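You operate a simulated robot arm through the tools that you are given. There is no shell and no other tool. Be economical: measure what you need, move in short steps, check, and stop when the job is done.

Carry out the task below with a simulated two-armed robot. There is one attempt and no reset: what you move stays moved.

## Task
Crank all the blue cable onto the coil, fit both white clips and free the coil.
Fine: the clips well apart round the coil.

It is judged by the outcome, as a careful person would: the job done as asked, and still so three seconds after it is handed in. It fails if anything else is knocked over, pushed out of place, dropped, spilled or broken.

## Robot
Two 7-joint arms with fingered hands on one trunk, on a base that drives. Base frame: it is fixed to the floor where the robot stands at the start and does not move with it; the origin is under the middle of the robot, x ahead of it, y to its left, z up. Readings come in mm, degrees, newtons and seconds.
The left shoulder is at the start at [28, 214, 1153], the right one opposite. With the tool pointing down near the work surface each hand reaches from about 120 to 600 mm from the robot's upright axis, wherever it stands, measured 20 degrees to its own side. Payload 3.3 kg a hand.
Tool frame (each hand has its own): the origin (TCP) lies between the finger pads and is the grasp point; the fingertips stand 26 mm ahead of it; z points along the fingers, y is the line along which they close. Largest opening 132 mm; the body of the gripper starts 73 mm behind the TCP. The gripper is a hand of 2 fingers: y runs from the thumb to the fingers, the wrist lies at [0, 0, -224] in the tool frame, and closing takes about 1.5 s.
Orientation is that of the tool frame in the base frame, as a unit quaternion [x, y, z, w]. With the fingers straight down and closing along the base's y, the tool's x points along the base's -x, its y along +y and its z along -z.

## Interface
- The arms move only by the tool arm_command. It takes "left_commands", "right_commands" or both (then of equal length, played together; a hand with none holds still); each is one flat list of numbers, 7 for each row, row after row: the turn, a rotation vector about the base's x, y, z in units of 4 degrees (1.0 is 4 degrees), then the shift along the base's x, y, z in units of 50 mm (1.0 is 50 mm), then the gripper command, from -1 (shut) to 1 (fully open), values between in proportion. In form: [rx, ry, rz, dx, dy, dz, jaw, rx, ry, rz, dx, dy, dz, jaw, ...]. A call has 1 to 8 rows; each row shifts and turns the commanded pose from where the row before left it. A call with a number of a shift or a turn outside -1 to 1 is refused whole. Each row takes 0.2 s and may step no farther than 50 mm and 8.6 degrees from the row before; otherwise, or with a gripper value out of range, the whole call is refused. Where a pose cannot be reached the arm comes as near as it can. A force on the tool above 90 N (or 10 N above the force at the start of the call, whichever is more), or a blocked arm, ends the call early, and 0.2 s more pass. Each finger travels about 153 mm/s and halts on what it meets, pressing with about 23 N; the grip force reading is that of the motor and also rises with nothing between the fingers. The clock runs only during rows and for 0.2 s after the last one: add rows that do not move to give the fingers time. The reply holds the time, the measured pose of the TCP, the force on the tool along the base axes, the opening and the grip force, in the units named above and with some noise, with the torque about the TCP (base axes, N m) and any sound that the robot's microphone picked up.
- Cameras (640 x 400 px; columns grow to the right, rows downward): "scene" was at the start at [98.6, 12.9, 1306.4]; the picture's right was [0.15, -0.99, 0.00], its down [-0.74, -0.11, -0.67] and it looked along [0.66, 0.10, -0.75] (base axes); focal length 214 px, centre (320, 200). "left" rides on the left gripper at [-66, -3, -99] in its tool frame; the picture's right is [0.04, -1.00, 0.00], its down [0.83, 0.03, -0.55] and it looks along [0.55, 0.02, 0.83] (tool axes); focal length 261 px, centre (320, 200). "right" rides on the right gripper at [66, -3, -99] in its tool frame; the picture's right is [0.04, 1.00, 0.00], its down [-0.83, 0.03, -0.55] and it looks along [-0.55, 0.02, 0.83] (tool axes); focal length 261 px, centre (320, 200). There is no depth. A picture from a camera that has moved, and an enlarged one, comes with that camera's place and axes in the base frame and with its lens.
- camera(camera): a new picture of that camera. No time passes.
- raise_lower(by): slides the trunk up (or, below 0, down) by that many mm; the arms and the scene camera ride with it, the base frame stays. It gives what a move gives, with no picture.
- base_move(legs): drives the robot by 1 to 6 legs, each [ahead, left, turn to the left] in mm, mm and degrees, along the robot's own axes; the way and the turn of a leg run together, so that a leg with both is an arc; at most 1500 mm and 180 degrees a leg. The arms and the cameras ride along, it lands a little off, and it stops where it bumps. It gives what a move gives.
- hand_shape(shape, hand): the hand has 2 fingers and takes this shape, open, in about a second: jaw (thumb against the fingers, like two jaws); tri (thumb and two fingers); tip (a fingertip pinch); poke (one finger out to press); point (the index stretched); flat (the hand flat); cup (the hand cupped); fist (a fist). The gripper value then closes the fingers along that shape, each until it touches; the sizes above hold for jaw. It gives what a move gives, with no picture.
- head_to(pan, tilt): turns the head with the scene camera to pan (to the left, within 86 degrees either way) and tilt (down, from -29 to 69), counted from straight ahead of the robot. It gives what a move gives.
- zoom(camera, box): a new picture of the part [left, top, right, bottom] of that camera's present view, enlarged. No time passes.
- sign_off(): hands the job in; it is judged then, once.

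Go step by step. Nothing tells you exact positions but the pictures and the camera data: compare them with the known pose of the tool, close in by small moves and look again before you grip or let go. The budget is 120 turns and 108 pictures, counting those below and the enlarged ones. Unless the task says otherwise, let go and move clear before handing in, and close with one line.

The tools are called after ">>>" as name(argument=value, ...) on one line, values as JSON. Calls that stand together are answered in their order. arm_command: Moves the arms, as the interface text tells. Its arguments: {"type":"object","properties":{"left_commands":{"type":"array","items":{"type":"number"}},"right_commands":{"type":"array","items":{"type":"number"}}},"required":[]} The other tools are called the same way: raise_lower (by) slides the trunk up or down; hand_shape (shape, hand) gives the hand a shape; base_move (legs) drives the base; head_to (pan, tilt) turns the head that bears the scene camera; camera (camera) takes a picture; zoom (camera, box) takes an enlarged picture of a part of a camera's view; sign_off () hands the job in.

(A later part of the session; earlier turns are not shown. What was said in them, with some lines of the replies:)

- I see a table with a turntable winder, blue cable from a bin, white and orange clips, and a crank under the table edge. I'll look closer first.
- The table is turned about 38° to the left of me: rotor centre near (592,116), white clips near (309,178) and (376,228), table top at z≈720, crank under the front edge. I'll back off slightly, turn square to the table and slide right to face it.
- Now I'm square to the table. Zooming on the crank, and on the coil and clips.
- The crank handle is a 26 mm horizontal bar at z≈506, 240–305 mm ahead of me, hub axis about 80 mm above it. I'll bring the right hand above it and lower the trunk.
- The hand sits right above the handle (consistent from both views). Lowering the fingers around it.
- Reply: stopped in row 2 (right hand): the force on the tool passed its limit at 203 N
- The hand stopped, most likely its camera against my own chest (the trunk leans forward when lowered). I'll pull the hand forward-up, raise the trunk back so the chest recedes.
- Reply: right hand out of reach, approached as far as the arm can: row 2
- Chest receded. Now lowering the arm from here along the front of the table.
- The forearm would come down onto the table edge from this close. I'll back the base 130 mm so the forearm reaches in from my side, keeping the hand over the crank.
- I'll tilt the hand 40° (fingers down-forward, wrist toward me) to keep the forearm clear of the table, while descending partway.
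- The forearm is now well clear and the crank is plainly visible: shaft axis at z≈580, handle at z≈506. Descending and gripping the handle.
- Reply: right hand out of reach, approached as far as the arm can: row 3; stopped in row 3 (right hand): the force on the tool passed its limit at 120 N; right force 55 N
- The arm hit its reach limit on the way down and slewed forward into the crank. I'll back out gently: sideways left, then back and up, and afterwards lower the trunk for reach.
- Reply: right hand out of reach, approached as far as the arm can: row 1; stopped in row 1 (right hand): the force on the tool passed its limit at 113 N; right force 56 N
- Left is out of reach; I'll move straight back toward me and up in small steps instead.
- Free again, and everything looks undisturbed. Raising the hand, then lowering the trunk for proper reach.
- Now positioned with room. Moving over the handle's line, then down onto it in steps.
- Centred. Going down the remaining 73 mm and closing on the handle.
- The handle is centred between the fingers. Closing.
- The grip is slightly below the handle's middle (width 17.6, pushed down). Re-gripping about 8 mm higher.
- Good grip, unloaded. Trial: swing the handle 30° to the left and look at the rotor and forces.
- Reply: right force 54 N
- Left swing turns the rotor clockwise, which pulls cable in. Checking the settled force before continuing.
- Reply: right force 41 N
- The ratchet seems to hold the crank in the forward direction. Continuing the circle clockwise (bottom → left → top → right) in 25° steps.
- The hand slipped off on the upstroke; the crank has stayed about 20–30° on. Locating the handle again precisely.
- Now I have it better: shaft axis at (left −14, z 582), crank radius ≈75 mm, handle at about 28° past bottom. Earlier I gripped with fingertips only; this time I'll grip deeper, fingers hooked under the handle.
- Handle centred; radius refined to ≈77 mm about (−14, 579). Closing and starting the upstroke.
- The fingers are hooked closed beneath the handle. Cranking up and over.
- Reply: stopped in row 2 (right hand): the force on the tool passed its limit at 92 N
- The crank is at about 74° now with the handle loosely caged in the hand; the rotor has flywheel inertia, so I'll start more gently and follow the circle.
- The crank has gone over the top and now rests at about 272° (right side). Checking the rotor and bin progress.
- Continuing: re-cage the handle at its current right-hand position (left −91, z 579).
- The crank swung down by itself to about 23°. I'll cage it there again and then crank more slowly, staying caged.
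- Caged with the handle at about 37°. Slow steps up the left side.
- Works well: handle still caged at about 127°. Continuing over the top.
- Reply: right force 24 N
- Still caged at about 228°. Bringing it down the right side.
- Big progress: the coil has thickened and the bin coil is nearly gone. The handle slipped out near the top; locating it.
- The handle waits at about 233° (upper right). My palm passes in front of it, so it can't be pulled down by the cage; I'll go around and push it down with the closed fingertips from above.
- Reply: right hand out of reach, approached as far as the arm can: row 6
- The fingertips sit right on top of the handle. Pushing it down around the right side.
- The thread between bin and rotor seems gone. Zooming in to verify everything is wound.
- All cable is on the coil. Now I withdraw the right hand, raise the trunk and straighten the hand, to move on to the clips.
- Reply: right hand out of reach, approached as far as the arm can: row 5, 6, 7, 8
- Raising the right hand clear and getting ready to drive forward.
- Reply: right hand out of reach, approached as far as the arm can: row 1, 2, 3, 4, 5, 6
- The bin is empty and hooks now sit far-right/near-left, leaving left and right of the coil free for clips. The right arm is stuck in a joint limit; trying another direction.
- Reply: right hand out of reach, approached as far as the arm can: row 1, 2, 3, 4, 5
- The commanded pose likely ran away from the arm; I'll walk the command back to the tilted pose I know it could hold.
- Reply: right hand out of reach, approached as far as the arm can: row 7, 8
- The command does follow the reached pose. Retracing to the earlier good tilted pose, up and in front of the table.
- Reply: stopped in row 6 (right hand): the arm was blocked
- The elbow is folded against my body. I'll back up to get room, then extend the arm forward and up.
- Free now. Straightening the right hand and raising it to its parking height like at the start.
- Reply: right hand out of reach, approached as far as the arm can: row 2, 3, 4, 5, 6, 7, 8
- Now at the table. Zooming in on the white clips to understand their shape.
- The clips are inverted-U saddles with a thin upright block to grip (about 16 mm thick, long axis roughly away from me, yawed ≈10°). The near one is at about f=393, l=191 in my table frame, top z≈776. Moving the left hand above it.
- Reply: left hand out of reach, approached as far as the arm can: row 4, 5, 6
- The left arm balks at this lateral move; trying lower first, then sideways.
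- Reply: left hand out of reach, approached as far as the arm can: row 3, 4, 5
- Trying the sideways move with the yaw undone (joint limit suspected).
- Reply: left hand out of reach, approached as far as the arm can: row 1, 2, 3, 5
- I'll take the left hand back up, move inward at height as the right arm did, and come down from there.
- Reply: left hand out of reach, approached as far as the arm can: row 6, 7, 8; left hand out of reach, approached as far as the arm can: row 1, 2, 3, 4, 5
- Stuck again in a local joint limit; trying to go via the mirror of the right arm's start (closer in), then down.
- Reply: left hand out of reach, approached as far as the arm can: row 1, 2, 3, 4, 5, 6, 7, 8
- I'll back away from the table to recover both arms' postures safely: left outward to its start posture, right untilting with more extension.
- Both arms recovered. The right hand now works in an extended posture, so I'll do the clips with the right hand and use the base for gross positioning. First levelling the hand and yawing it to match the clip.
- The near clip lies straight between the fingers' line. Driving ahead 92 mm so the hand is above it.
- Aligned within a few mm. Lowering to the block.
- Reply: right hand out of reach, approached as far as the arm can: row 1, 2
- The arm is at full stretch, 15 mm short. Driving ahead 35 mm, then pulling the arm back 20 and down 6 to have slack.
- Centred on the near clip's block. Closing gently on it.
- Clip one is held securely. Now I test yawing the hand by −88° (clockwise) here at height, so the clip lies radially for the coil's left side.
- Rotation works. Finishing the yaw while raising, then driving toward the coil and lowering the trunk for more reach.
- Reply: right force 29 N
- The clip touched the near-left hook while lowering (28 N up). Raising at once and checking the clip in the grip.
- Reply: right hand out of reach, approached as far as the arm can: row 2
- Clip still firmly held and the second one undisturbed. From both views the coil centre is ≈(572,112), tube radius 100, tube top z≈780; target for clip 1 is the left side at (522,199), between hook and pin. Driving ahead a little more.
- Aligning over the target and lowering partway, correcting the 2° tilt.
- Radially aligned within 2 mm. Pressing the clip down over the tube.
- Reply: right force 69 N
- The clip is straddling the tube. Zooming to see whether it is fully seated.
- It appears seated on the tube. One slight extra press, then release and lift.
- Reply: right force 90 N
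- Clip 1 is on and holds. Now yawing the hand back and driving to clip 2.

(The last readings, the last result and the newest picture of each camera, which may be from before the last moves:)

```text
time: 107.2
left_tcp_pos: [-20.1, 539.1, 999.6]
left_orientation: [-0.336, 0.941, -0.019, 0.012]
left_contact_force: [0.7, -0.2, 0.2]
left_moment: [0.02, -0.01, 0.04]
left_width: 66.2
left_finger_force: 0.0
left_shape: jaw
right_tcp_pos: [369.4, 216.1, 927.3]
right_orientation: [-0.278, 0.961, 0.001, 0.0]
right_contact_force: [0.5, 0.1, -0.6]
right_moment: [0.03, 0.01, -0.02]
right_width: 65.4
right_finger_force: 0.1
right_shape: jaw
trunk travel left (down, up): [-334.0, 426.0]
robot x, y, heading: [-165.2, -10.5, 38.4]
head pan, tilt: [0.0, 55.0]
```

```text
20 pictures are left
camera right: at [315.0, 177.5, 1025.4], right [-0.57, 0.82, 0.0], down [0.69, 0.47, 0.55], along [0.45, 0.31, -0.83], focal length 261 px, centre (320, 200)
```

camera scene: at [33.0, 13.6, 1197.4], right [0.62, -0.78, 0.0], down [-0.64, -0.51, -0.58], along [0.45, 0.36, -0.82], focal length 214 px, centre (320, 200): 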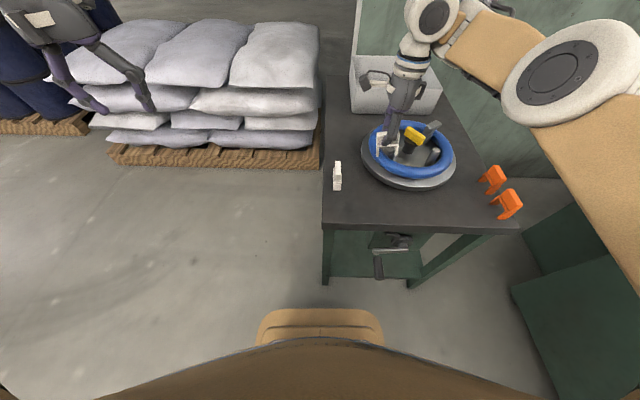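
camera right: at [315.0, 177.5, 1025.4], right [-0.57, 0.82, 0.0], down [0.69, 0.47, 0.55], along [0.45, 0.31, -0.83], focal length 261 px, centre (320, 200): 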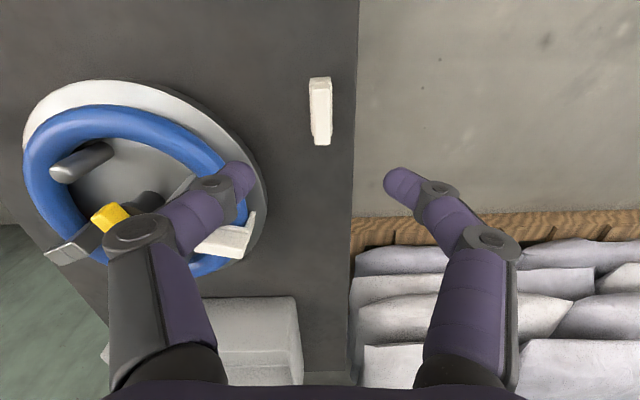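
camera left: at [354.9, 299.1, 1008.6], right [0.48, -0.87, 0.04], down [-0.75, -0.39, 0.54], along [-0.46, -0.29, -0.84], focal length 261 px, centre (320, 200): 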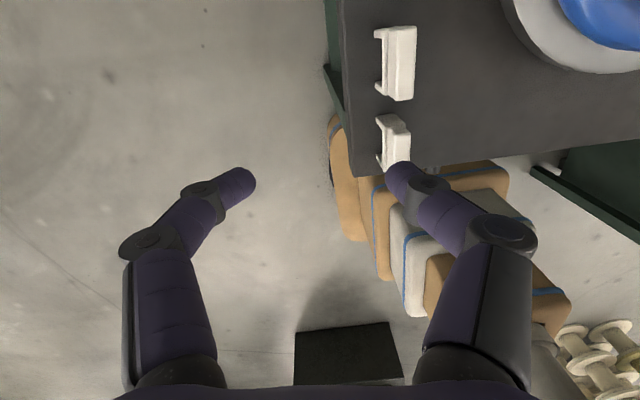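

Clip 2 is right beneath the hand (370,217). Descending onto it.

>>> arm_command(right_commands=[0, 0, 0, 0.01, 0.01, -0.95, 0, 0, 0, 0, 0.01, 0.01, -0.95, 0, 0, 0, 0, 0, 0, -0.7, 0, 0, 0, 0, 0, 0, -0.36, 0, 0, 0, 0, 0, 0, 0, 0])

>>> camera(camera="right")

```text
time: 108.4
left_tcp_pos: [-19.7, 539.6, 999.4]
left_orientation: [-0.336, 0.942, -0.02, 0.013]
left_contact_force: [0.3, -0.3, -0.3]
left_moment: [-0.02, 0.02, 0.03]
left_width: 66.1
left_finger_force: 0.1
left_shape: jaw
right_tcp_pos: [370.8, 216.0, 778.6]
right_orientation: [-0.277, 0.961, 0.0, -0.001]
right_contact_force: [-0.7, -0.2, -0.2]
right_moment: [-0.03, 0.01, -0.01]
right_width: 65.4
right_finger_force: 0.1
right_shape: jaw
trunk travel left (down, up): [-334.0, 426.0]
robot x, y, heading: [-167.3, -9.5, 38.2]
head pan, tilt: [0.0, 55.0]
```

```text
19 pictures are left
camera right: at [315.6, 177.0, 877.4], right [-0.57, 0.82, 0.0], down [0.69, 0.47, 0.55], along [0.45, 0.31, -0.83], focal length 261 px, centre (320, 200)
```

right: 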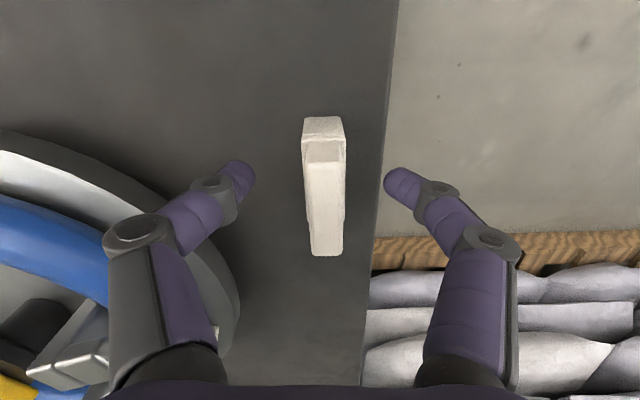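

Centred. Gripping and lifting clip 2, then yawing.

>>> arm_command(right_commands=[0, 0, 0, 0, 0, 0, -0.5, 0, 0, 0, 0, 0, 0, -1, 0, 0, 0, 0, 0, 0, -1, 0, 0, 0, 0, 0, 0.4, -1, 0, 0, 0, 0, 0, 0.8, -1, 0, 0, 0, 0, 0, 0.9, -1, 0, 0, 0, 0, 0, 0.9, -1])

>>> arm_command(right_commands=[0, 0, -1, 0, 0, 0, -1, 0, 0, -1, 0, 0, 0, -1, 0, 0, -1, 0, 0, 0, -1, 0, 0, -1, 0, 0, 0, -1, 0, 0, -1, 0, 0, 0, -1, 0, 0, -1, 0, 0, 0, -1, 0, 0, -1, 0, 0, 0, -1, 0, 0, -1, 0, 0, 0, -1])

>>> arm_command(right_commands=[0, 0, -1, 0, 0, 0, -1, 0, 0, -1, 0, 0, 0, -1, 0, 0, -1, 0, 0, 0, -1, 0, 0, -1, 0, 0, 0, -1, 0, 0, -1, 0, 0, 0, -1, 0, 0, -1, 0, 0, 0, -1, 0, 0, -1, 0, 0, 0, -1, 0, 0, -1, 0, 0, 0, -1])

>>> arm_command(right_commands=[0, 0, -1, 0, 0, 0, -1, 0, 0, -1, 0, 0, 0, -1, 0, 0, -1, 0, 0, 0, -1, 0, 0, -1, 0, 0, 0, -1, 0, 0, -1, 0, 0, 0, -1, 0, 0, -1, 0, 0, 0, -1, 0, 0, -1, 0, 0, 0, -1])

>>> camera(camera="right")

```text
time: 110.0
left_tcp_pos: [-20.6, 539.0, 999.6]
left_orientation: [-0.336, 0.942, -0.019, 0.013]
left_contact_force: [-0.5, 0.2, -0.1]
left_moment: [0.02, 0.0, -0.03]
left_width: 65.9
left_finger_force: 0.0
left_shape: jaw
right_tcp_pos: [369.0, 216.4, 933.9]
right_orientation: [-0.277, 0.961, 0.001, -0.001]
right_contact_force: [0.9, -0.4, 0.2]
right_moment: [-0.04, 0.02, -0.01]
right_width: 9.4
right_finger_force: 22.9
right_shape: jaw
trunk travel left (down, up): [-334.0, 426.0]
robot x, y, heading: [-164.2, -10.5, 38.4]
head pan, tilt: [0.0, 55.0]
```

```text
time: 111.8
left_tcp_pos: [-20.1, 539.2, 999.5]
left_orientation: [-0.336, 0.942, -0.02, 0.013]
left_contact_force: [-0.2, -0.1, 0.3]
left_moment: [-0.03, 0.0, -0.01]
left_width: 66.1
left_finger_force: 0.0
left_shape: jaw
right_tcp_pos: [369.9, 217.7, 931.3]
right_orientation: [0.001, 1.0, 0.001, 0.0]
right_contact_force: [0.6, -0.1, -0.9]
right_moment: [0.02, -0.03, 0.03]
right_width: 9.4
right_finger_force: 23.2
right_shape: jaw
trunk travel left (down, up): [-334.0, 426.0]
robot x, y, heading: [-166.3, -5.0, 38.4]
head pan, tilt: [0.0, 55.0]
```

```text
time: 113.6
left_tcp_pos: [-20.2, 540.5, 1000.5]
left_orientation: [-0.336, 0.942, -0.02, 0.012]
left_contact_force: [-0.1, 0.0, -0.7]
left_moment: [-0.01, 0.02, 0.01]
left_width: 66.0
left_finger_force: 0.0
left_shape: jaw
right_tcp_pos: [370.3, 216.7, 929.9]
right_orientation: [0.275, 0.961, 0.0, 0.0]
right_contact_force: [0.0, -0.2, 0.2]
right_moment: [0.03, -0.01, -0.02]
right_width: 9.6
right_finger_force: 22.9
right_shape: jaw
trunk travel left (down, up): [-334.0, 426.0]
robot x, y, heading: [-165.2, -7.2, 38.5]
head pan, tilt: [0.0, 55.0]
```

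```text
time: 115.2
left_tcp_pos: [-19.4, 538.6, 999.2]
left_orientation: [-0.336, 0.942, -0.02, 0.012]
left_contact_force: [-1.7, 0.7, 1.4]
left_moment: [0.0, -0.05, 0.02]
left_width: 66.2
left_finger_force: 0.1
left_shape: jaw
right_tcp_pos: [372.4, 216.6, 930.8]
right_orientation: [0.501, 0.866, 0.001, 0.001]
right_contact_force: [-0.2, 0.1, -0.1]
right_moment: [-0.01, 0.0, 0.02]
right_width: 9.6
right_finger_force: 23.2
right_shape: jaw
trunk travel left (down, up): [-334.0, 426.0]
robot x, y, heading: [-163.5, -10.0, 38.3]
head pan, tilt: [0.0, 55.0]
```

```text
18 pictures are left
camera right: at [335.4, 271.5, 1027.9], right [0.84, 0.54, 0.0], down [0.44, -0.7, 0.55], along [0.3, -0.47, -0.83], focal length 261 px, centre (320, 200)
```

right: 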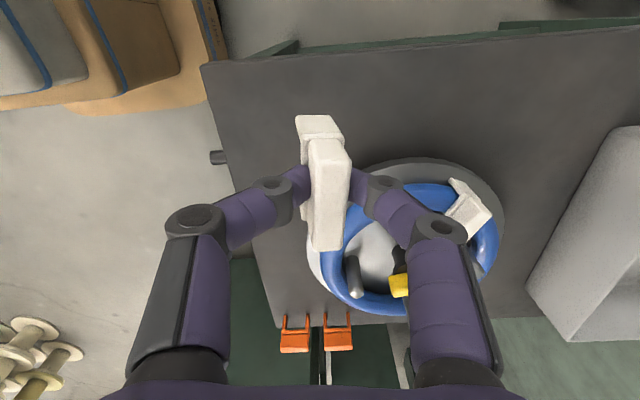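

Clip 2 held. But the rotor seems to have turned since (clip 1 appears farther round). Checking with the scene camera.

>>> camera(camera="scene")

```text
17 pictures are left
camera scene: at [-81.0, 60.4, 1196.7], right [0.62, -0.78, 0.0], down [-0.64, -0.51, -0.57], along [0.45, 0.36, -0.82], focal length 214 px, centre (320, 200)
```

scene: 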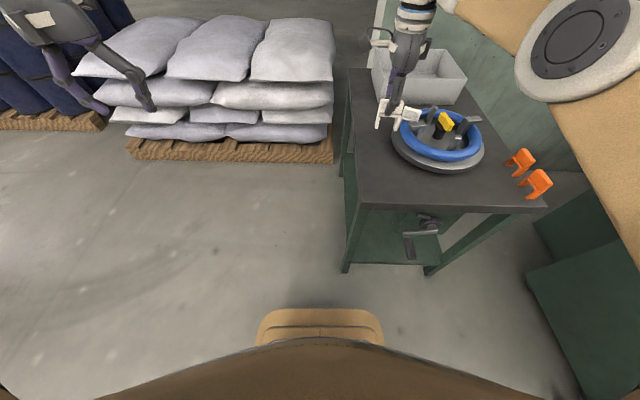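

Driving right so the hand is near the coil's near-right side, then measuring the rotor angle.

>>> base_move(legs=[[0, -270, 0]])

>>> camera(camera="right")

>>> zoom(camera="scene", box=[250, 60, 410, 200])

```text
time: 117.1
left_tcp_pos: [149.7, 325.1, 1000.3]
left_orientation: [-0.334, 0.942, -0.02, 0.012]
left_contact_force: [-0.4, 0.2, 0.1]
left_moment: [0.03, 0.02, 0.01]
left_width: 65.9
left_finger_force: 0.1
left_shape: jaw
right_tcp_pos: [541.5, 1.8, 929.9]
right_orientation: [0.501, 0.866, 0.001, 0.0]
right_contact_force: [-0.5, -0.1, -0.2]
right_moment: [0.02, 0.05, -0.02]
right_width: 9.8
right_finger_force: 22.8
right_shape: jaw
trunk travel left (down, up): [-334.0, 426.0]
robot x, y, heading: [3.7, -221.4, 38.1]
head pan, tilt: [0.0, 55.0]
```

```text
16 pictures are left
camera right: at [504.9, 56.1, 1027.8], right [0.85, 0.53, 0.0], down [0.44, -0.71, 0.55], along [0.3, -0.47, -0.83], focal length 261 px, centre (320, 200)
```

right: 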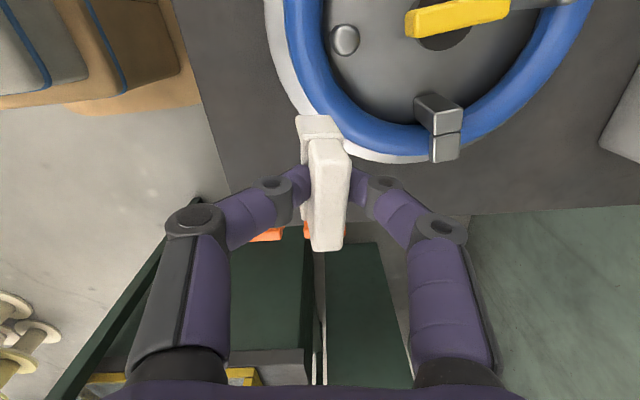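

```text
2.86 times, centred on (330, 130) of scene
camera zoom: at [88.0, -153.6, 1196.7], right [0.62, -0.79, 0.0], down [-0.64, -0.51, -0.57], along [0.45, 0.35, -0.82], focal length 613 px, centre (291, 400)
```

zoom: 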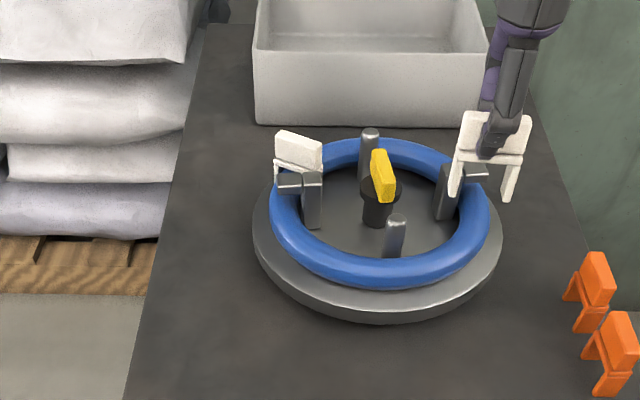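

Rotor: hooks now at left/right, clip 1 far-left, so clip 2 goes near-right (≈327°) at about (584,9), axis heading ≈−85°. Driving ahead 45 mm and yawing.

>>> base_move(legs=[[45, 0, 0]])

>>> arm_command(right_commands=[0, 0, -1, 0.02, -0.06, 0, -1, 0, 0, -1, 0.02, -0.06, 0, -1, 0, 0, -1, 0.02, -0.06, -0.1, -1, 0, 0, -1, 0.02, -0.06, -0.1, -1, 0, 0, -1, 0.02, -0.06, -0.2, -1, 0, 0, -1, 0.02, -0.06, -0.2, -1, 0, 0, -0.8, 0.02, -0.06, -0.2, -1])

>>> camera(camera="right")

>>> zoom(camera="scene", box=[250, 60, 410, 200])

```text
time: 118.0
left_tcp_pos: [188.3, 355.1, 1000.3]
left_orientation: [-0.333, 0.943, -0.02, 0.012]
left_contact_force: [0.4, 0.1, -1.1]
left_moment: [0.0, 0.02, -0.01]
left_width: 66.4
left_finger_force: 0.0
left_shape: jaw
right_tcp_pos: [577.6, 31.2, 928.8]
right_orientation: [0.501, 0.865, 0.001, 0.001]
right_contact_force: [0.4, -0.6, -0.2]
right_moment: [0.0, 0.04, 0.0]
right_width: 9.4
right_finger_force: 22.6
right_shape: jaw
trunk travel left (down, up): [-334.0, 426.0]
robot x, y, heading: [40.2, -191.5, 38.0]
head pan, tilt: [0.0, 55.0]
```

```text
time: 119.6
left_tcp_pos: [188.4, 352.6, 1000.2]
left_orientation: [-0.334, 0.942, -0.02, 0.013]
left_contact_force: [-0.1, -0.4, 0.7]
left_moment: [0.0, 0.02, 0.0]
left_width: 66.1
left_finger_force: 0.0
left_shape: jaw
right_tcp_pos: [584.5, 8.6, 889.2]
right_orientation: [0.691, 0.723, 0.0, 0.001]
right_contact_force: [0.1, 0.2, -1.0]
right_moment: [0.02, -0.01, -0.03]
right_width: 9.6
right_finger_force: 22.8
right_shape: jaw
trunk travel left (down, up): [-334.0, 426.0]
robot x, y, heading: [37.6, -194.8, 38.1]
head pan, tilt: [0.0, 55.0]
```

```text
14 pictures are left
camera right: at [577.7, 73.0, 986.7], right [1.0, 0.09, 0.0], down [0.07, -0.83, 0.55], along [0.05, -0.55, -0.83], focal length 261 px, centre (320, 200)
```

right: 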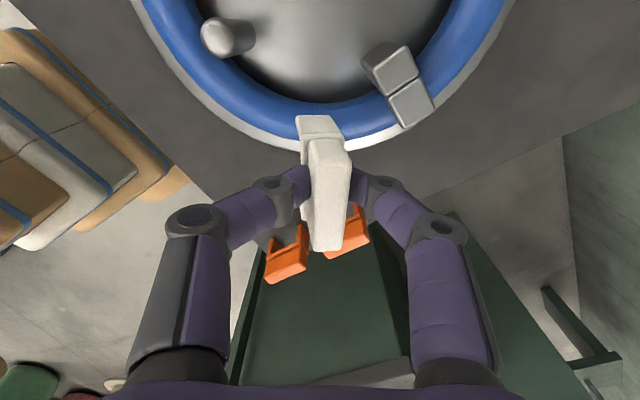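

```text
2.86 times, centred on (330, 130) of scene
camera zoom: at [124.0, -124.6, 1196.7], right [0.62, -0.79, 0.0], down [-0.64, -0.51, -0.57], along [0.45, 0.35, -0.82], focal length 613 px, centre (291, 400)
```

zoom: 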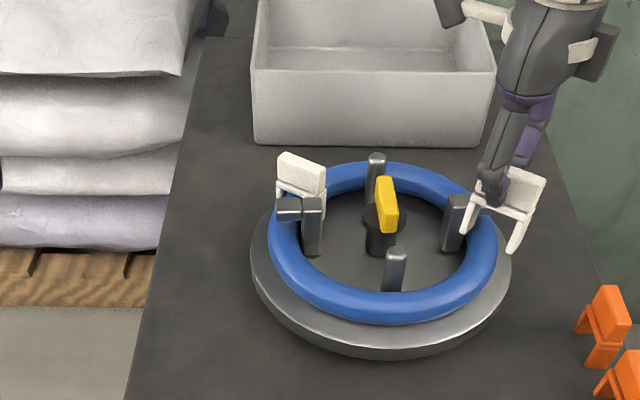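

Aligned in angle; I'll shift ~4 mm inward and press clip 2 down.

>>> arm_command(right_commands=[0, 0, 0, 0, 0.09, -0.4, -1, 0, 0, 0, 0, 0, -0.4, -1, 0, 0, 0, 0, 0, -0.3, -1, 0, 0, 0, 0, 0, -0.3, -1, 0, 0, 0, 0, 0, -0.2, -1, 0, 0, 0, 0, 0, 0, -1])

>>> zoom(camera="scene", box=[290, 90, 400, 180])

```text
time: 121.0
left_tcp_pos: [183.6, 352.4, 1003.2]
left_orientation: [-0.333, 0.943, -0.02, 0.015]
left_contact_force: [-0.1, 0.0, -0.3]
left_moment: [0.0, 0.0, 0.03]
left_width: 66.2
left_finger_force: 0.0
left_shape: jaw
right_tcp_pos: [582.7, 13.8, 822.1]
right_orientation: [0.69, 0.723, 0.01, 0.002]
right_contact_force: [-3.3, -1.4, 66.5]
right_moment: [-0.05, -0.31, 0.22]
right_width: 19.4
right_finger_force: 22.9
right_shape: jaw
trunk travel left (down, up): [-334.0, 426.0]
robot x, y, heading: [39.3, -190.9, 38.1]
head pan, tilt: [0.0, 55.0]
```

```text
4.44 times, centred on (345, 135) of scene
camera zoom: at [118.2, -126.8, 1197.9], right [0.62, -0.79, 0.0], down [-0.64, -0.5, -0.58], along [0.46, 0.36, -0.82], focal length 953 px, centre (209, 489)
```

zoom: 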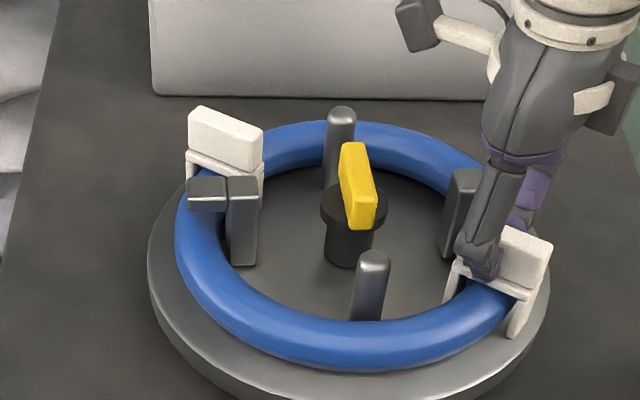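

Straddling well. Extra press as with the first, then release and lift.

>>> arm_command(right_commands=[0, 0, 0, 0, 0, -0.13, -1, 0, 0, 0, 0, 0, 0, -1])

>>> arm_command(right_commands=[0, 0, 0, 0, 0, 0.2, -0.5, 0, 0, 0, 0, 0, 0, -0.2, 0, 0, 0, 0, 0, 0.5, -0.2, 0, 0, 0, 0, 0, 0.9, -0.2, 0, 0, 0, 0, 0, 0.9, -0.2])

>>> zoom(camera="scene", box=[290, 90, 400, 180])

```text
time: 121.6
left_tcp_pos: [185.3, 352.3, 1001.3]
left_orientation: [-0.334, 0.942, -0.019, 0.013]
left_contact_force: [0.6, -0.4, -0.5]
left_moment: [-0.01, 0.05, 0.01]
left_width: 66.0
left_finger_force: 0.0
left_shape: jaw
right_tcp_pos: [589.5, 17.2, 819.9]
right_orientation: [0.691, 0.723, 0.021, 0.003]
right_contact_force: [0.8, -5.4, 53.3]
right_moment: [-0.1, -0.31, 0.11]
right_width: 18.1
right_finger_force: 23.5
right_shape: jaw
trunk travel left (down, up): [-334.0, 426.0]
robot x, y, heading: [37.6, -189.7, 38.3]
head pan, tilt: [0.0, 55.0]
stopped in row 2 (right hand): the force on the tool passed its limit at 91 N (the readings are from after the stop); the commanded pose is now the measured one
```

```text
time: 122.8
left_tcp_pos: [186.3, 353.9, 999.9]
left_orientation: [-0.333, 0.943, -0.019, 0.013]
left_contact_force: [-0.1, -0.3, 0.5]
left_moment: [-0.03, -0.01, -0.01]
left_width: 66.3
left_finger_force: 0.0
left_shape: jaw
right_tcp_pos: [583.0, 13.9, 938.8]
right_orientation: [0.69, 0.724, 0.011, 0.003]
right_contact_force: [0.1, -0.2, -0.2]
right_moment: [0.01, -0.03, 0.0]
right_width: 52.8
right_finger_force: 0.2
right_shape: jaw
trunk travel left (down, up): [-334.0, 426.0]
robot x, y, heading: [37.6, -193.0, 38.2]
head pan, tilt: [0.0, 55.0]
```

```text
4.44 times, centred on (345, 135) of scene
camera zoom: at [123.5, -124.8, 1196.7], right [0.62, -0.79, 0.0], down [-0.64, -0.51, -0.57], along [0.45, 0.35, -0.82], focal length 953 px, centre (209, 489)
```

zoom: 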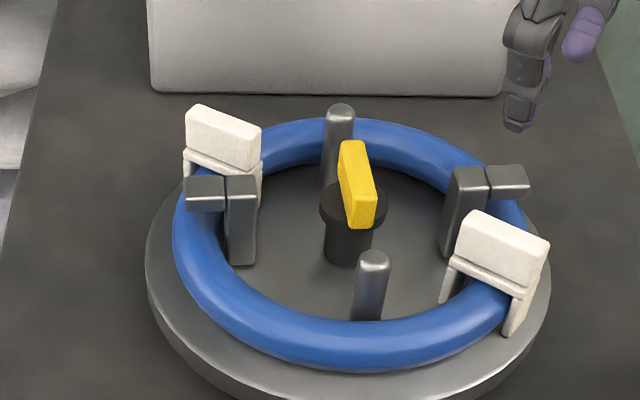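

Both clips sit opposite each other round the coil. Now the yellow lever at the centre (≈(575,109), z≈813, bar heading ≈51°) to free the coil. Driving ahead and yawing the hand to match the bar.

>>> base_move(legs=[[50, 0, 0]])

>>> arm_command(right_commands=[0, 0, -1, -0.1, 0.1, 0, 0, 0, 0, -1, -0.1, 0.1, 0, 0, 0, 0, -1, -0.1, 0.1, 0, 0, 0, 0, -1, -0.1, 0.1, 0, 0, 0, 0, -1, -0.1, 0.1, 0, 0, 0, 0, -1, -0.1, 0.1, 0, 0, 0, 0, -1, -0.1, 0.1, 0, 0, 0, 0, -1, -0.1, 0.1, 0, 0])

```text
time: 123.7
left_tcp_pos: [226.1, 386.3, 999.6]
left_orientation: [-0.335, 0.942, -0.021, 0.011]
left_contact_force: [1.3, -0.1, -0.3]
left_moment: [-0.04, 0.0, 0.0]
left_width: 66.3
left_finger_force: 0.1
left_shape: jaw
right_tcp_pos: [625.6, 47.7, 938.7]
right_orientation: [0.689, 0.724, 0.01, 0.002]
right_contact_force: [-0.5, -0.2, 0.1]
right_moment: [0.01, 0.02, 0.02]
right_width: 52.2
right_finger_force: 0.0
right_shape: jaw
trunk travel left (down, up): [-334.0, 426.0]
robot x, y, heading: [79.1, -161.2, 38.4]
head pan, tilt: [0.0, 55.0]
```

```text
time: 125.5
left_tcp_pos: [225.6, 385.1, 999.5]
left_orientation: [-0.335, 0.942, -0.019, 0.013]
left_contact_force: [-0.2, 0.5, -0.6]
left_moment: [0.02, -0.02, 0.0]
left_width: 66.3
left_finger_force: 0.1
left_shape: jaw
right_tcp_pos: [585.0, 87.8, 939.6]
right_orientation: [0.862, 0.507, 0.01, 0.005]
right_contact_force: [0.0, 0.7, 0.0]
right_moment: [0.01, -0.02, 0.0]
right_width: 65.3
right_finger_force: 0.0
right_shape: jaw
trunk travel left (down, up): [-334.0, 426.0]
robot x, y, heading: [82.1, -164.5, 38.5]
head pan, tilt: [0.0, 55.0]
```

Continuing to align over the lever, then a look.

>>> arm_command(right_commands=[0, 0, -1, -0.1, 0.2, -0.3, 0, 0, 0, -1, -0.1, 0.2, -0.3, 0, 0, 0, -0.5, 0, 0, -0.2, 0])

>>> camera(camera="right")

```text
time: 126.3
left_tcp_pos: [226.1, 385.5, 999.8]
left_orientation: [-0.335, 0.942, -0.02, 0.013]
left_contact_force: [-0.8, 1.5, -0.5]
left_moment: [0.01, 0.05, -0.04]
left_width: 66.1
left_finger_force: 0.1
left_shape: jaw
right_tcp_pos: [574.0, 108.6, 898.6]
right_orientation: [0.903, 0.429, 0.01, 0.005]
right_contact_force: [-0.7, 0.2, -0.5]
right_moment: [-0.02, -0.01, 0.02]
right_width: 65.7
right_finger_force: 0.0
right_shape: jaw
trunk travel left (down, up): [-334.0, 426.0]
robot x, y, heading: [82.5, -163.7, 38.1]
head pan, tilt: [0.0, 55.0]
```

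```text
10 pictures are left
camera right: at [610.7, 159.6, 997.4], right [0.8, -0.6, 0.02], down [-0.51, -0.67, 0.54], along [-0.31, -0.44, -0.84], focal length 261 px, centre (320, 200)
```

right: 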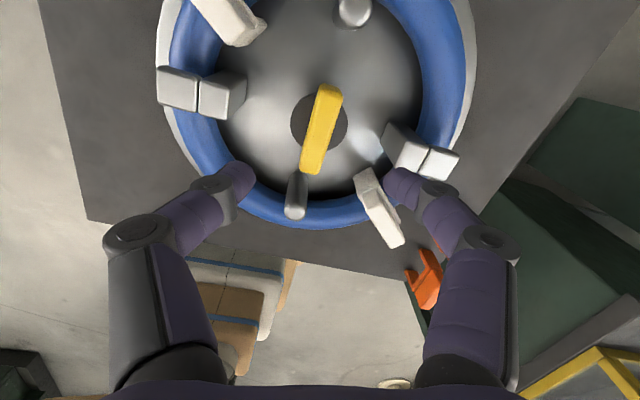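

The bar's heading is ≈−138° and its centre ≈(579.5,112), top z≈812. Yawing 10° more and descending onto it.

>>> arm_command(right_commands=[0, 0, -1, 0.06, 0.04, -0.4, -0.1, 0, 0, -1, 0.05, 0.03, -0.4, -0.1, 0, 0, -0.5, 0, 0, -0.4, -0.1, 0, 0, 0, 0, 0, -0.3, -0.1, 0, 0, 0, 0, 0, 0, -0.1])

>>> camera(camera="right")

```text
time: 127.5
left_tcp_pos: [225.3, 385.4, 1000.1]
left_orientation: [-0.336, 0.942, -0.019, 0.013]
left_contact_force: [0.0, -0.1, 0.5]
left_moment: [0.0, 0.01, 0.01]
left_width: 66.4
left_finger_force: 0.0
left_shape: jaw
right_tcp_pos: [579.4, 112.7, 823.4]
right_orientation: [0.937, 0.348, 0.009, 0.006]
right_contact_force: [-0.4, 0.0, -0.6]
right_moment: [-0.02, 0.0, 0.01]
right_width: 60.0
right_finger_force: 0.1
right_shape: jaw
trunk travel left (down, up): [-334.0, 426.0]
robot x, y, heading: [78.5, -165.1, 38.5]
head pan, tilt: [0.0, 55.0]
```

```text
9 pictures are left
camera right: at [624.3, 157.4, 922.0], right [0.68, -0.73, 0.02], down [-0.62, -0.57, 0.54], along [-0.38, -0.38, -0.84], focal length 261 px, centre (320, 200)
```

right: 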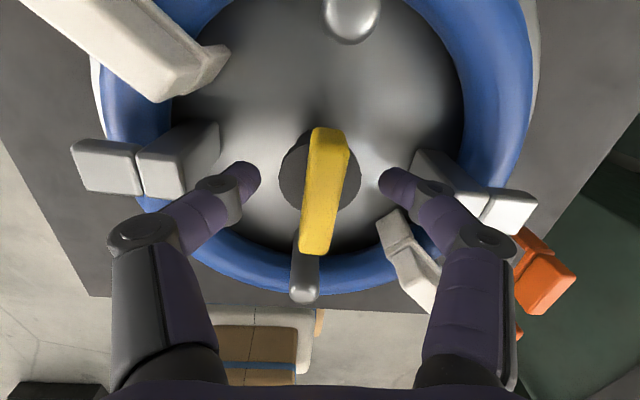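

Bar centred between the fingers. Gripping it and turning counter-clockwise a little as a test.

>>> arm_command(right_commands=[0, 0, 0, 0, 0, -0.08, -0.5, 0, 0, 0, 0, 0, 0, -1, 0, 0, 0, 0, 0, 0, -1, 0, 0, 1, 0, 0, 0, -1, 0, 0, 1, 0, 0, 0, -1, 0, 0, 1, 0, 0, 0, -1, 0, 0, 1, 0, 0, 0, -1, 0, 0, 1, 0, 0, 0, -1])

>>> camera(camera="right")

```text
time: 129.3
left_tcp_pos: [225.1, 386.5, 999.4]
left_orientation: [-0.335, 0.942, -0.021, 0.013]
left_contact_force: [0.1, 0.0, 0.7]
left_moment: [-0.01, -0.01, 0.02]
left_width: 66.0
left_finger_force: 0.1
left_shape: jaw
right_tcp_pos: [579.4, 112.4, 819.8]
right_orientation: [0.862, 0.508, 0.012, 0.004]
right_contact_force: [-1.4, 12.7, 13.6]
right_moment: [0.24, 0.07, -0.02]
right_width: 39.1
right_finger_force: 22.8
right_shape: jaw
trunk travel left (down, up): [-334.0, 426.0]
robot x, y, heading: [77.9, -161.6, 38.4]
head pan, tilt: [0.0, 55.0]
```

```text
8 pictures are left
camera right: at [605.9, 169.5, 919.4], right [0.89, -0.45, 0.02], down [-0.39, -0.75, 0.54], along [-0.23, -0.49, -0.84], focal length 261 px, centre (320, 200)
```

right: 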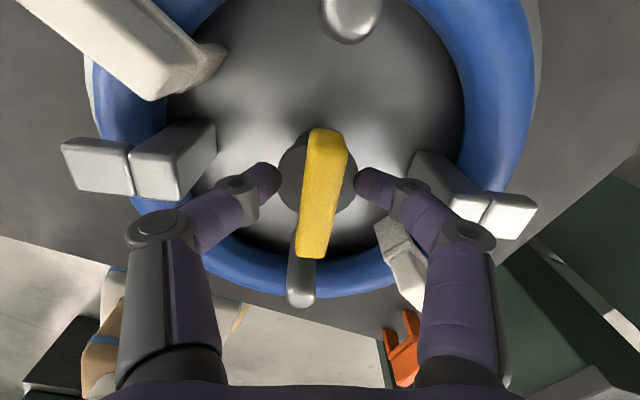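

The fingers caught the hub disc (39 mm) and turned the whole rotor. Opening, rising 13 mm to grip only the yellow bar.

>>> arm_command(right_commands=[0, 0, 0, 0, 0, 0, 0, 0, 0, 0, 0, 0, 0.26, 0, 0, 0, 0, 0, 0, 0, -0.5, 0, 0, 0, 0, 0, 0, -1, 0, 0, 0, 0, 0, 0, -1, 0, 0, 0, 0, 0, 0, -1])

```text
time: 130.7
left_tcp_pos: [226.0, 385.0, 998.9]
left_orientation: [-0.335, 0.942, -0.02, 0.012]
left_contact_force: [0.8, -1.3, -0.1]
left_moment: [0.01, 0.01, 0.0]
left_width: 66.2
left_finger_force: 0.1
left_shape: jaw
right_tcp_pos: [579.2, 110.9, 832.5]
right_orientation: [0.862, 0.507, 0.009, 0.005]
right_contact_force: [0.2, -3.1, -4.8]
right_moment: [-0.05, -0.01, -0.03]
right_width: 10.4
right_finger_force: 23.3
right_shape: jaw
trunk travel left (down, up): [-334.0, 426.0]
robot x, y, heading: [81.1, -155.4, 38.4]
head pan, tilt: [0.0, 55.0]
```

The bar is gripped (≈10 mm reading). Turning counter-clockwise 32°.

>>> arm_command(right_commands=[0, 0, 1, 0, 0, 0, -1, 0, 0, 1, 0, 0, 0, -1, 0, 0, 1, 0, 0, 0, -1, 0, 0, 1, 0, 0, 0, -1, 0, 0, 1, 0, 0, 0, -1, 0, 0, 1, 0, 0, 0, -1, 0, 0, 1, 0, 0, 0, -1, 0, 0, 1, 0, 0, 0, -1])

>>> camera(camera="right")

```text
time: 132.5
left_tcp_pos: [225.9, 385.8, 1000.5]
left_orientation: [-0.335, 0.942, -0.02, 0.013]
left_contact_force: [-0.3, 0.6, 0.6]
left_moment: [-0.01, 0.02, 0.0]
left_width: 66.1
left_finger_force: 0.0
left_shape: jaw
right_tcp_pos: [580.3, 111.7, 832.7]
right_orientation: [0.689, 0.725, 0.012, 0.003]
right_contact_force: [-3.8, -1.4, -3.0]
right_moment: [-0.02, 0.03, 0.01]
right_width: 9.8
right_finger_force: 22.9
right_shape: jaw
trunk travel left (down, up): [-334.0, 426.0]
robot x, y, heading: [80.5, -161.0, 38.5]
head pan, tilt: [0.0, 55.0]
```

```text
7 pictures are left
camera right: at [571.1, 174.0, 931.1], right [1.0, 0.09, 0.02], down [0.07, -0.84, 0.54], along [0.07, -0.54, -0.84], focal length 261 px, centre (320, 200)
```

right: 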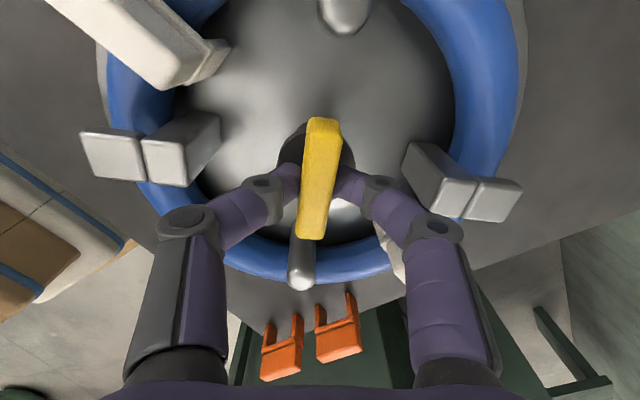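

The rotor follows counter-clockwise, so the bar may be against its stop that way. Trying clockwise.

>>> arm_command(right_commands=[0, 0, -1, 0, 0, 0, -1, 0, 0, -1, 0, 0, 0, -1, 0, 0, -1, 0, 0, 0, -1, 0, 0, -1, 0, 0, 0, -1, 0, 0, -1, 0, 0, 0, -1, 0, 0, -1, 0, 0, 0, -1, 0, 0, -1, 0, 0, 0, -1, 0, 0, -1, 0, 0, 0, -1])

>>> arm_command(right_commands=[0, 0, -1, 0, 0, 0, -1, 0, 0, -1, 0, 0, 0, -1, 0, 0, -1, 0, 0, 0, -1, 0, 0, -1, 0, 0, 0, -1, 0, 0, -1, 0, 0, 0, -1, 0, 0, -1, 0, 0, 0, -1, 0, 0, -1, 0, 0, 0, -1, 0, 0, -1, 0, 0, 0, -1])

>>> camera(camera="right")

```text
time: 134.3
left_tcp_pos: [226.0, 385.2, 1000.2]
left_orientation: [-0.335, 0.942, -0.02, 0.012]
left_contact_force: [-0.3, 0.4, 0.5]
left_moment: [0.03, -0.02, 0.01]
left_width: 66.1
left_finger_force: 0.1
left_shape: jaw
right_tcp_pos: [580.4, 111.2, 833.5]
right_orientation: [0.863, 0.506, 0.01, 0.005]
right_contact_force: [-8.9, -7.8, -7.9]
right_moment: [-0.11, 0.19, 0.06]
right_width: 9.8
right_finger_force: 23.0
right_shape: jaw
trunk travel left (down, up): [-334.0, 426.0]
robot x, y, heading: [76.4, -163.6, 38.0]
head pan, tilt: [0.0, 55.0]
```

```text
time: 136.1
left_tcp_pos: [225.8, 385.2, 999.7]
left_orientation: [-0.335, 0.942, -0.02, 0.012]
left_contact_force: [0.3, -0.3, 0.0]
left_moment: [0.01, 0.03, -0.02]
left_width: 66.3
left_finger_force: 0.0
left_shape: jaw
right_tcp_pos: [579.4, 110.4, 833.3]
right_orientation: [0.969, 0.248, 0.009, 0.007]
right_contact_force: [-9.2, -9.7, -8.1]
right_moment: [-0.19, 0.18, 0.07]
right_width: 9.3
right_finger_force: 22.9
right_shape: jaw
trunk travel left (down, up): [-334.0, 426.0]
robot x, y, heading: [80.7, -160.6, 38.5]
head pan, tilt: [0.0, 55.0]
```

```text
6 pictures are left
camera right: at [632.8, 144.4, 931.6], right [0.52, -0.86, 0.02], down [-0.72, -0.42, 0.54], along [-0.46, -0.29, -0.84], focal length 261 px, centre (320, 200)
```

right: 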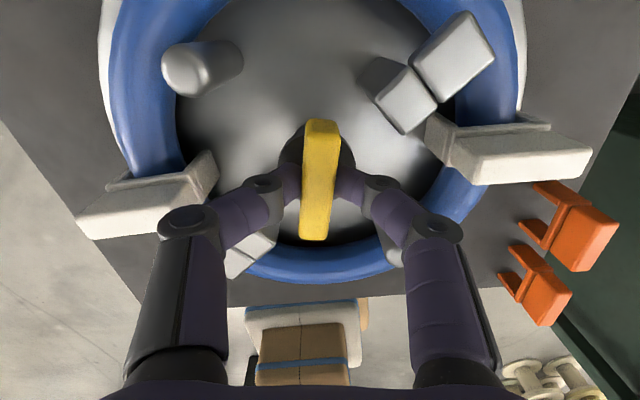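

Clockwise turns the bar relative to the rotor (rotor holds): about halfway. Continuing clockwise.

>>> arm_command(right_commands=[0, 0, -1, 0, 0, 0, -1, 0, 0, -1, 0, 0, 0, -1, 0, 0, -1, 0, 0, 0, -1, 0, 0, -1, 0, 0, 0, -1, 0, 0, -1, 0, 0, 0, -1, 0, 0, -1, 0, 0, 0, -1, 0, 0, -1, 0, 0, 0, -1, 0, 0, -1, 0, 0, 0, -1])

```text
time: 137.9
left_tcp_pos: [225.0, 385.2, 1001.1]
left_orientation: [-0.335, 0.942, -0.02, 0.013]
left_contact_force: [-1.0, 0.7, 0.3]
left_moment: [0.0, 0.0, -0.01]
left_width: 66.3
left_finger_force: 0.2
left_shape: jaw
right_tcp_pos: [578.8, 110.8, 832.5]
right_orientation: [1.0, -0.028, 0.007, 0.01]
right_contact_force: [-15.6, -6.0, -5.8]
right_moment: [-0.1, 0.27, -0.02]
right_width: 8.9
right_finger_force: 23.2
right_shape: jaw
trunk travel left (down, up): [-334.0, 426.0]
robot x, y, heading: [76.2, -157.8, 38.4]
head pan, tilt: [0.0, 55.0]
```

Still turning freely. A few more degrees, then a look.

>>> arm_command(right_commands=[0, 0, -1, 0, 0, 0, -1, 0, 0, -1, 0, 0, 0, -1, 0, 0, -1, 0, 0, 0, -1, 0, 0, -1, 0, 0, 0, -1])

>>> camera(camera="right")

```text
time: 138.9
left_tcp_pos: [224.7, 384.7, 1000.3]
left_orientation: [-0.336, 0.942, -0.019, 0.013]
left_contact_force: [1.1, 1.1, -0.8]
left_moment: [-0.02, -0.02, 0.01]
left_width: 66.1
left_finger_force: 0.1
left_shape: jaw
right_tcp_pos: [579.7, 111.7, 833.5]
right_orientation: [0.986, -0.166, 0.006, 0.012]
right_contact_force: [-12.2, -5.0, -5.2]
right_moment: [-0.14, 0.24, 0.15]
right_width: 9.1
right_finger_force: 22.4
right_shape: jaw
trunk travel left (down, up): [-334.0, 426.0]
robot x, y, heading: [81.2, -161.4, 38.3]
head pan, tilt: [0.0, 55.0]
```

```text
5 pictures are left
camera right: at [641.7, 94.3, 931.8], right [-0.29, -0.96, 0.02], down [-0.8, 0.26, 0.54], along [-0.52, 0.14, -0.84], focal length 261 px, centre (320, 200)
```

right: 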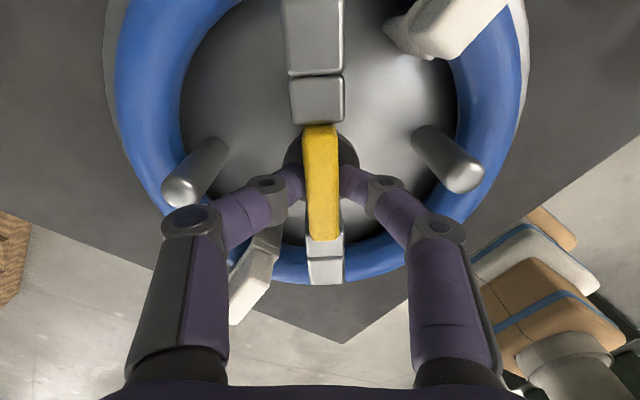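

The bar is now in line with the hooks (≈90° turned), but the hooks look unchanged. Turning a little further to find its end stop.

>>> arm_command(right_commands=[0, 0, -1, 0, 0, 0, -1, 0, 0, -1, 0, 0, 0, -1, 0, 0, -1, 0, 0, 0, -1, 0, 0, -1, 0, 0, 0, -1, 0, 0, 0, 0, 0, 0, -1])

>>> camera(camera="right")

```text
time: 140.1
left_tcp_pos: [225.0, 386.0, 999.8]
left_orientation: [-0.335, 0.942, -0.02, 0.012]
left_contact_force: [0.8, 0.0, -0.5]
left_moment: [-0.04, -0.02, -0.01]
left_width: 66.1
left_finger_force: 0.1
left_shape: jaw
right_tcp_pos: [582.5, 111.6, 833.6]
right_orientation: [0.952, -0.304, 0.004, 0.01]
right_contact_force: [-10.6, 6.8, -2.6]
right_moment: [0.06, 0.21, 0.43]
right_width: 8.8
right_finger_force: 23.5
right_shape: jaw
trunk travel left (down, up): [-334.0, 426.0]
robot x, y, heading: [78.2, -164.0, 38.2]
head pan, tilt: [0.0, 55.0]
```

```text
4 pictures are left
camera right: at [635.9, 76.5, 932.7], right [-0.55, -0.84, 0.02], down [-0.7, 0.47, 0.54], along [-0.46, 0.28, -0.84], focal length 261 px, centre (320, 200)
```

right: 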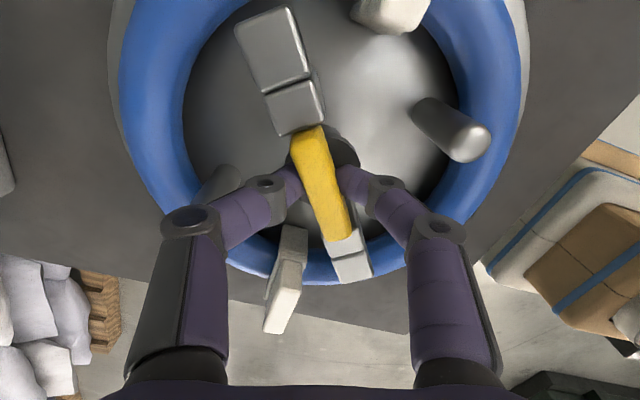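

The bar has hit its stop at 90° and the hooks have drawn inward off the coil. Relaxing the twist, releasing and lifting straight up.

>>> arm_command(right_commands=[0, 0, 1, 0, 0, 0, -1, 0, 0, 1, 0, 0, 0, -1, 0, 0, 0.7, 0, 0, 0, -1, 0, 0, 0, 0, 0, 0, -0.5, 0, 0, 0, 0, 0, 0, -0.2, 0, 0, 0, 0, 0, 0.8, -0.2, 0, 0, 0, 0, 0, 0.9, -0.2, 0, 0, 0, 0, 0, 0.5, -0.2])

>>> base_move(legs=[[-250, 0, 0]])

>>> zoom(camera="scene", box=[260, 30, 400, 160])

```text
time: 141.9
left_tcp_pos: [225.7, 385.4, 1000.4]
left_orientation: [-0.335, 0.942, -0.02, 0.012]
left_contact_force: [-0.2, -0.1, 0.1]
left_moment: [0.01, -0.01, -0.02]
left_width: 66.1
left_finger_force: 0.0
left_shape: jaw
right_tcp_pos: [571.6, 105.0, 943.3]
right_orientation: [0.978, -0.211, 0.005, 0.01]
right_contact_force: [0.5, 1.1, -0.4]
right_moment: [0.0, -0.04, -0.02]
right_width: 52.4
right_finger_force: 0.1
right_shape: jaw
right hand out of reach, approached as far as the arm can: row 8
trunk travel left (down, up): [-334.0, 426.0]
robot x, y, heading: [80.5, -161.5, 38.4]
head pan, tilt: [0.0, 55.0]
```

```text
time: 143.8
left_tcp_pos: [23.8, 227.1, 1000.8]
left_orientation: [-0.335, 0.942, -0.019, 0.013]
left_contact_force: [-0.1, 0.2, 0.3]
left_moment: [0.02, -0.02, 0.02]
left_width: 66.2
left_finger_force: 0.0
left_shape: jaw
right_tcp_pos: [368.3, -53.0, 942.5]
right_orientation: [0.978, -0.21, 0.004, 0.011]
right_contact_force: [-1.4, -0.6, 0.2]
right_moment: [0.01, 0.0, 0.03]
right_width: 52.5
right_finger_force: 0.1
right_shape: jaw
trunk travel left (down, up): [-334.0, 426.0]
robot x, y, heading: [-119.9, -318.6, 38.4]
head pan, tilt: [0.0, 55.0]
```

```text
3.08 times, centred on (330, 95) of scene
camera zoom: at [-37.2, -251.5, 1196.8], right [0.62, -0.78, 0.0], down [-0.64, -0.51, -0.57], along [0.45, 0.36, -0.82], focal length 660 px, centre (289, 523)
```

zoom: 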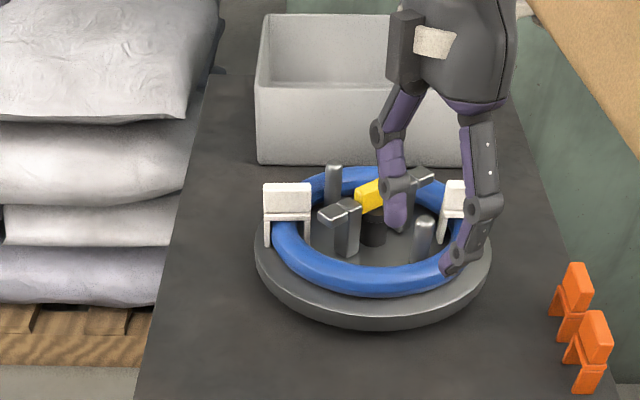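

Hooks are now inside the ring, clips opposite on the coil, everything else in place. Backing off further for a last clear check.

>>> base_move(legs=[[-120, 0, 0]])

>>> zoom(camera="scene", box=[260, 20, 420, 150])

```text
time: 145.0
left_tcp_pos: [-66.8, 155.3, 1000.6]
left_orientation: [-0.335, 0.942, -0.021, 0.013]
left_contact_force: [0.0, -0.3, -0.2]
left_moment: [0.01, -0.01, 0.03]
left_width: 66.0
left_finger_force: 0.0
left_shape: jaw
right_tcp_pos: [278.8, -127.0, 944.0]
right_orientation: [0.977, -0.211, 0.005, 0.01]
right_contact_force: [-0.7, -0.8, 0.1]
right_moment: [0.02, 0.02, 0.02]
right_width: 52.1
right_finger_force: 0.1
right_shape: jaw
trunk travel left (down, up): [-334.0, 426.0]
robot x, y, heading: [-214.4, -386.0, 38.3]
head pan, tilt: [0.0, 55.0]
```

```text
3.08 times, centred on (340, 85) of scene
camera zoom: at [-128.4, -323.9, 1196.9], right [0.62, -0.79, 0.0], down [-0.64, -0.51, -0.57], along [0.45, 0.36, -0.82], focal length 660 px, centre (258, 554)
```

zoom: 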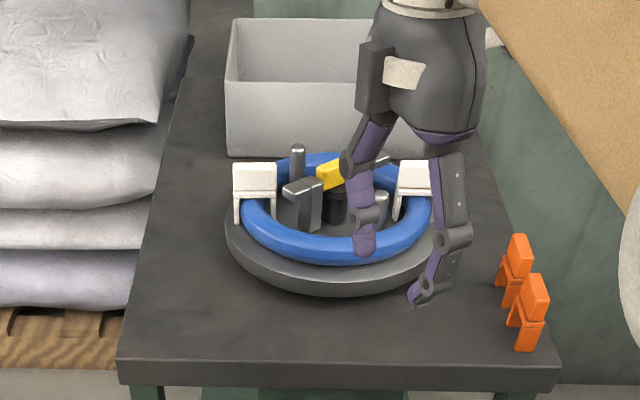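

All the cable is on the coil, both white clips sit opposite each other on the ring, and the hooks are retracted off the coil. The bin and the orange clips are where they were, and both hands are clear.

>>> sign_off()

```text
The job is handed in.
```

The job is handed in: all the blue cable is wound onto the coil, both white clips are fitted on opposite sides, and the yellow lever is turned so the hooks are clear of the coil. I left the coil sitting on the winder rather than lifting it off.
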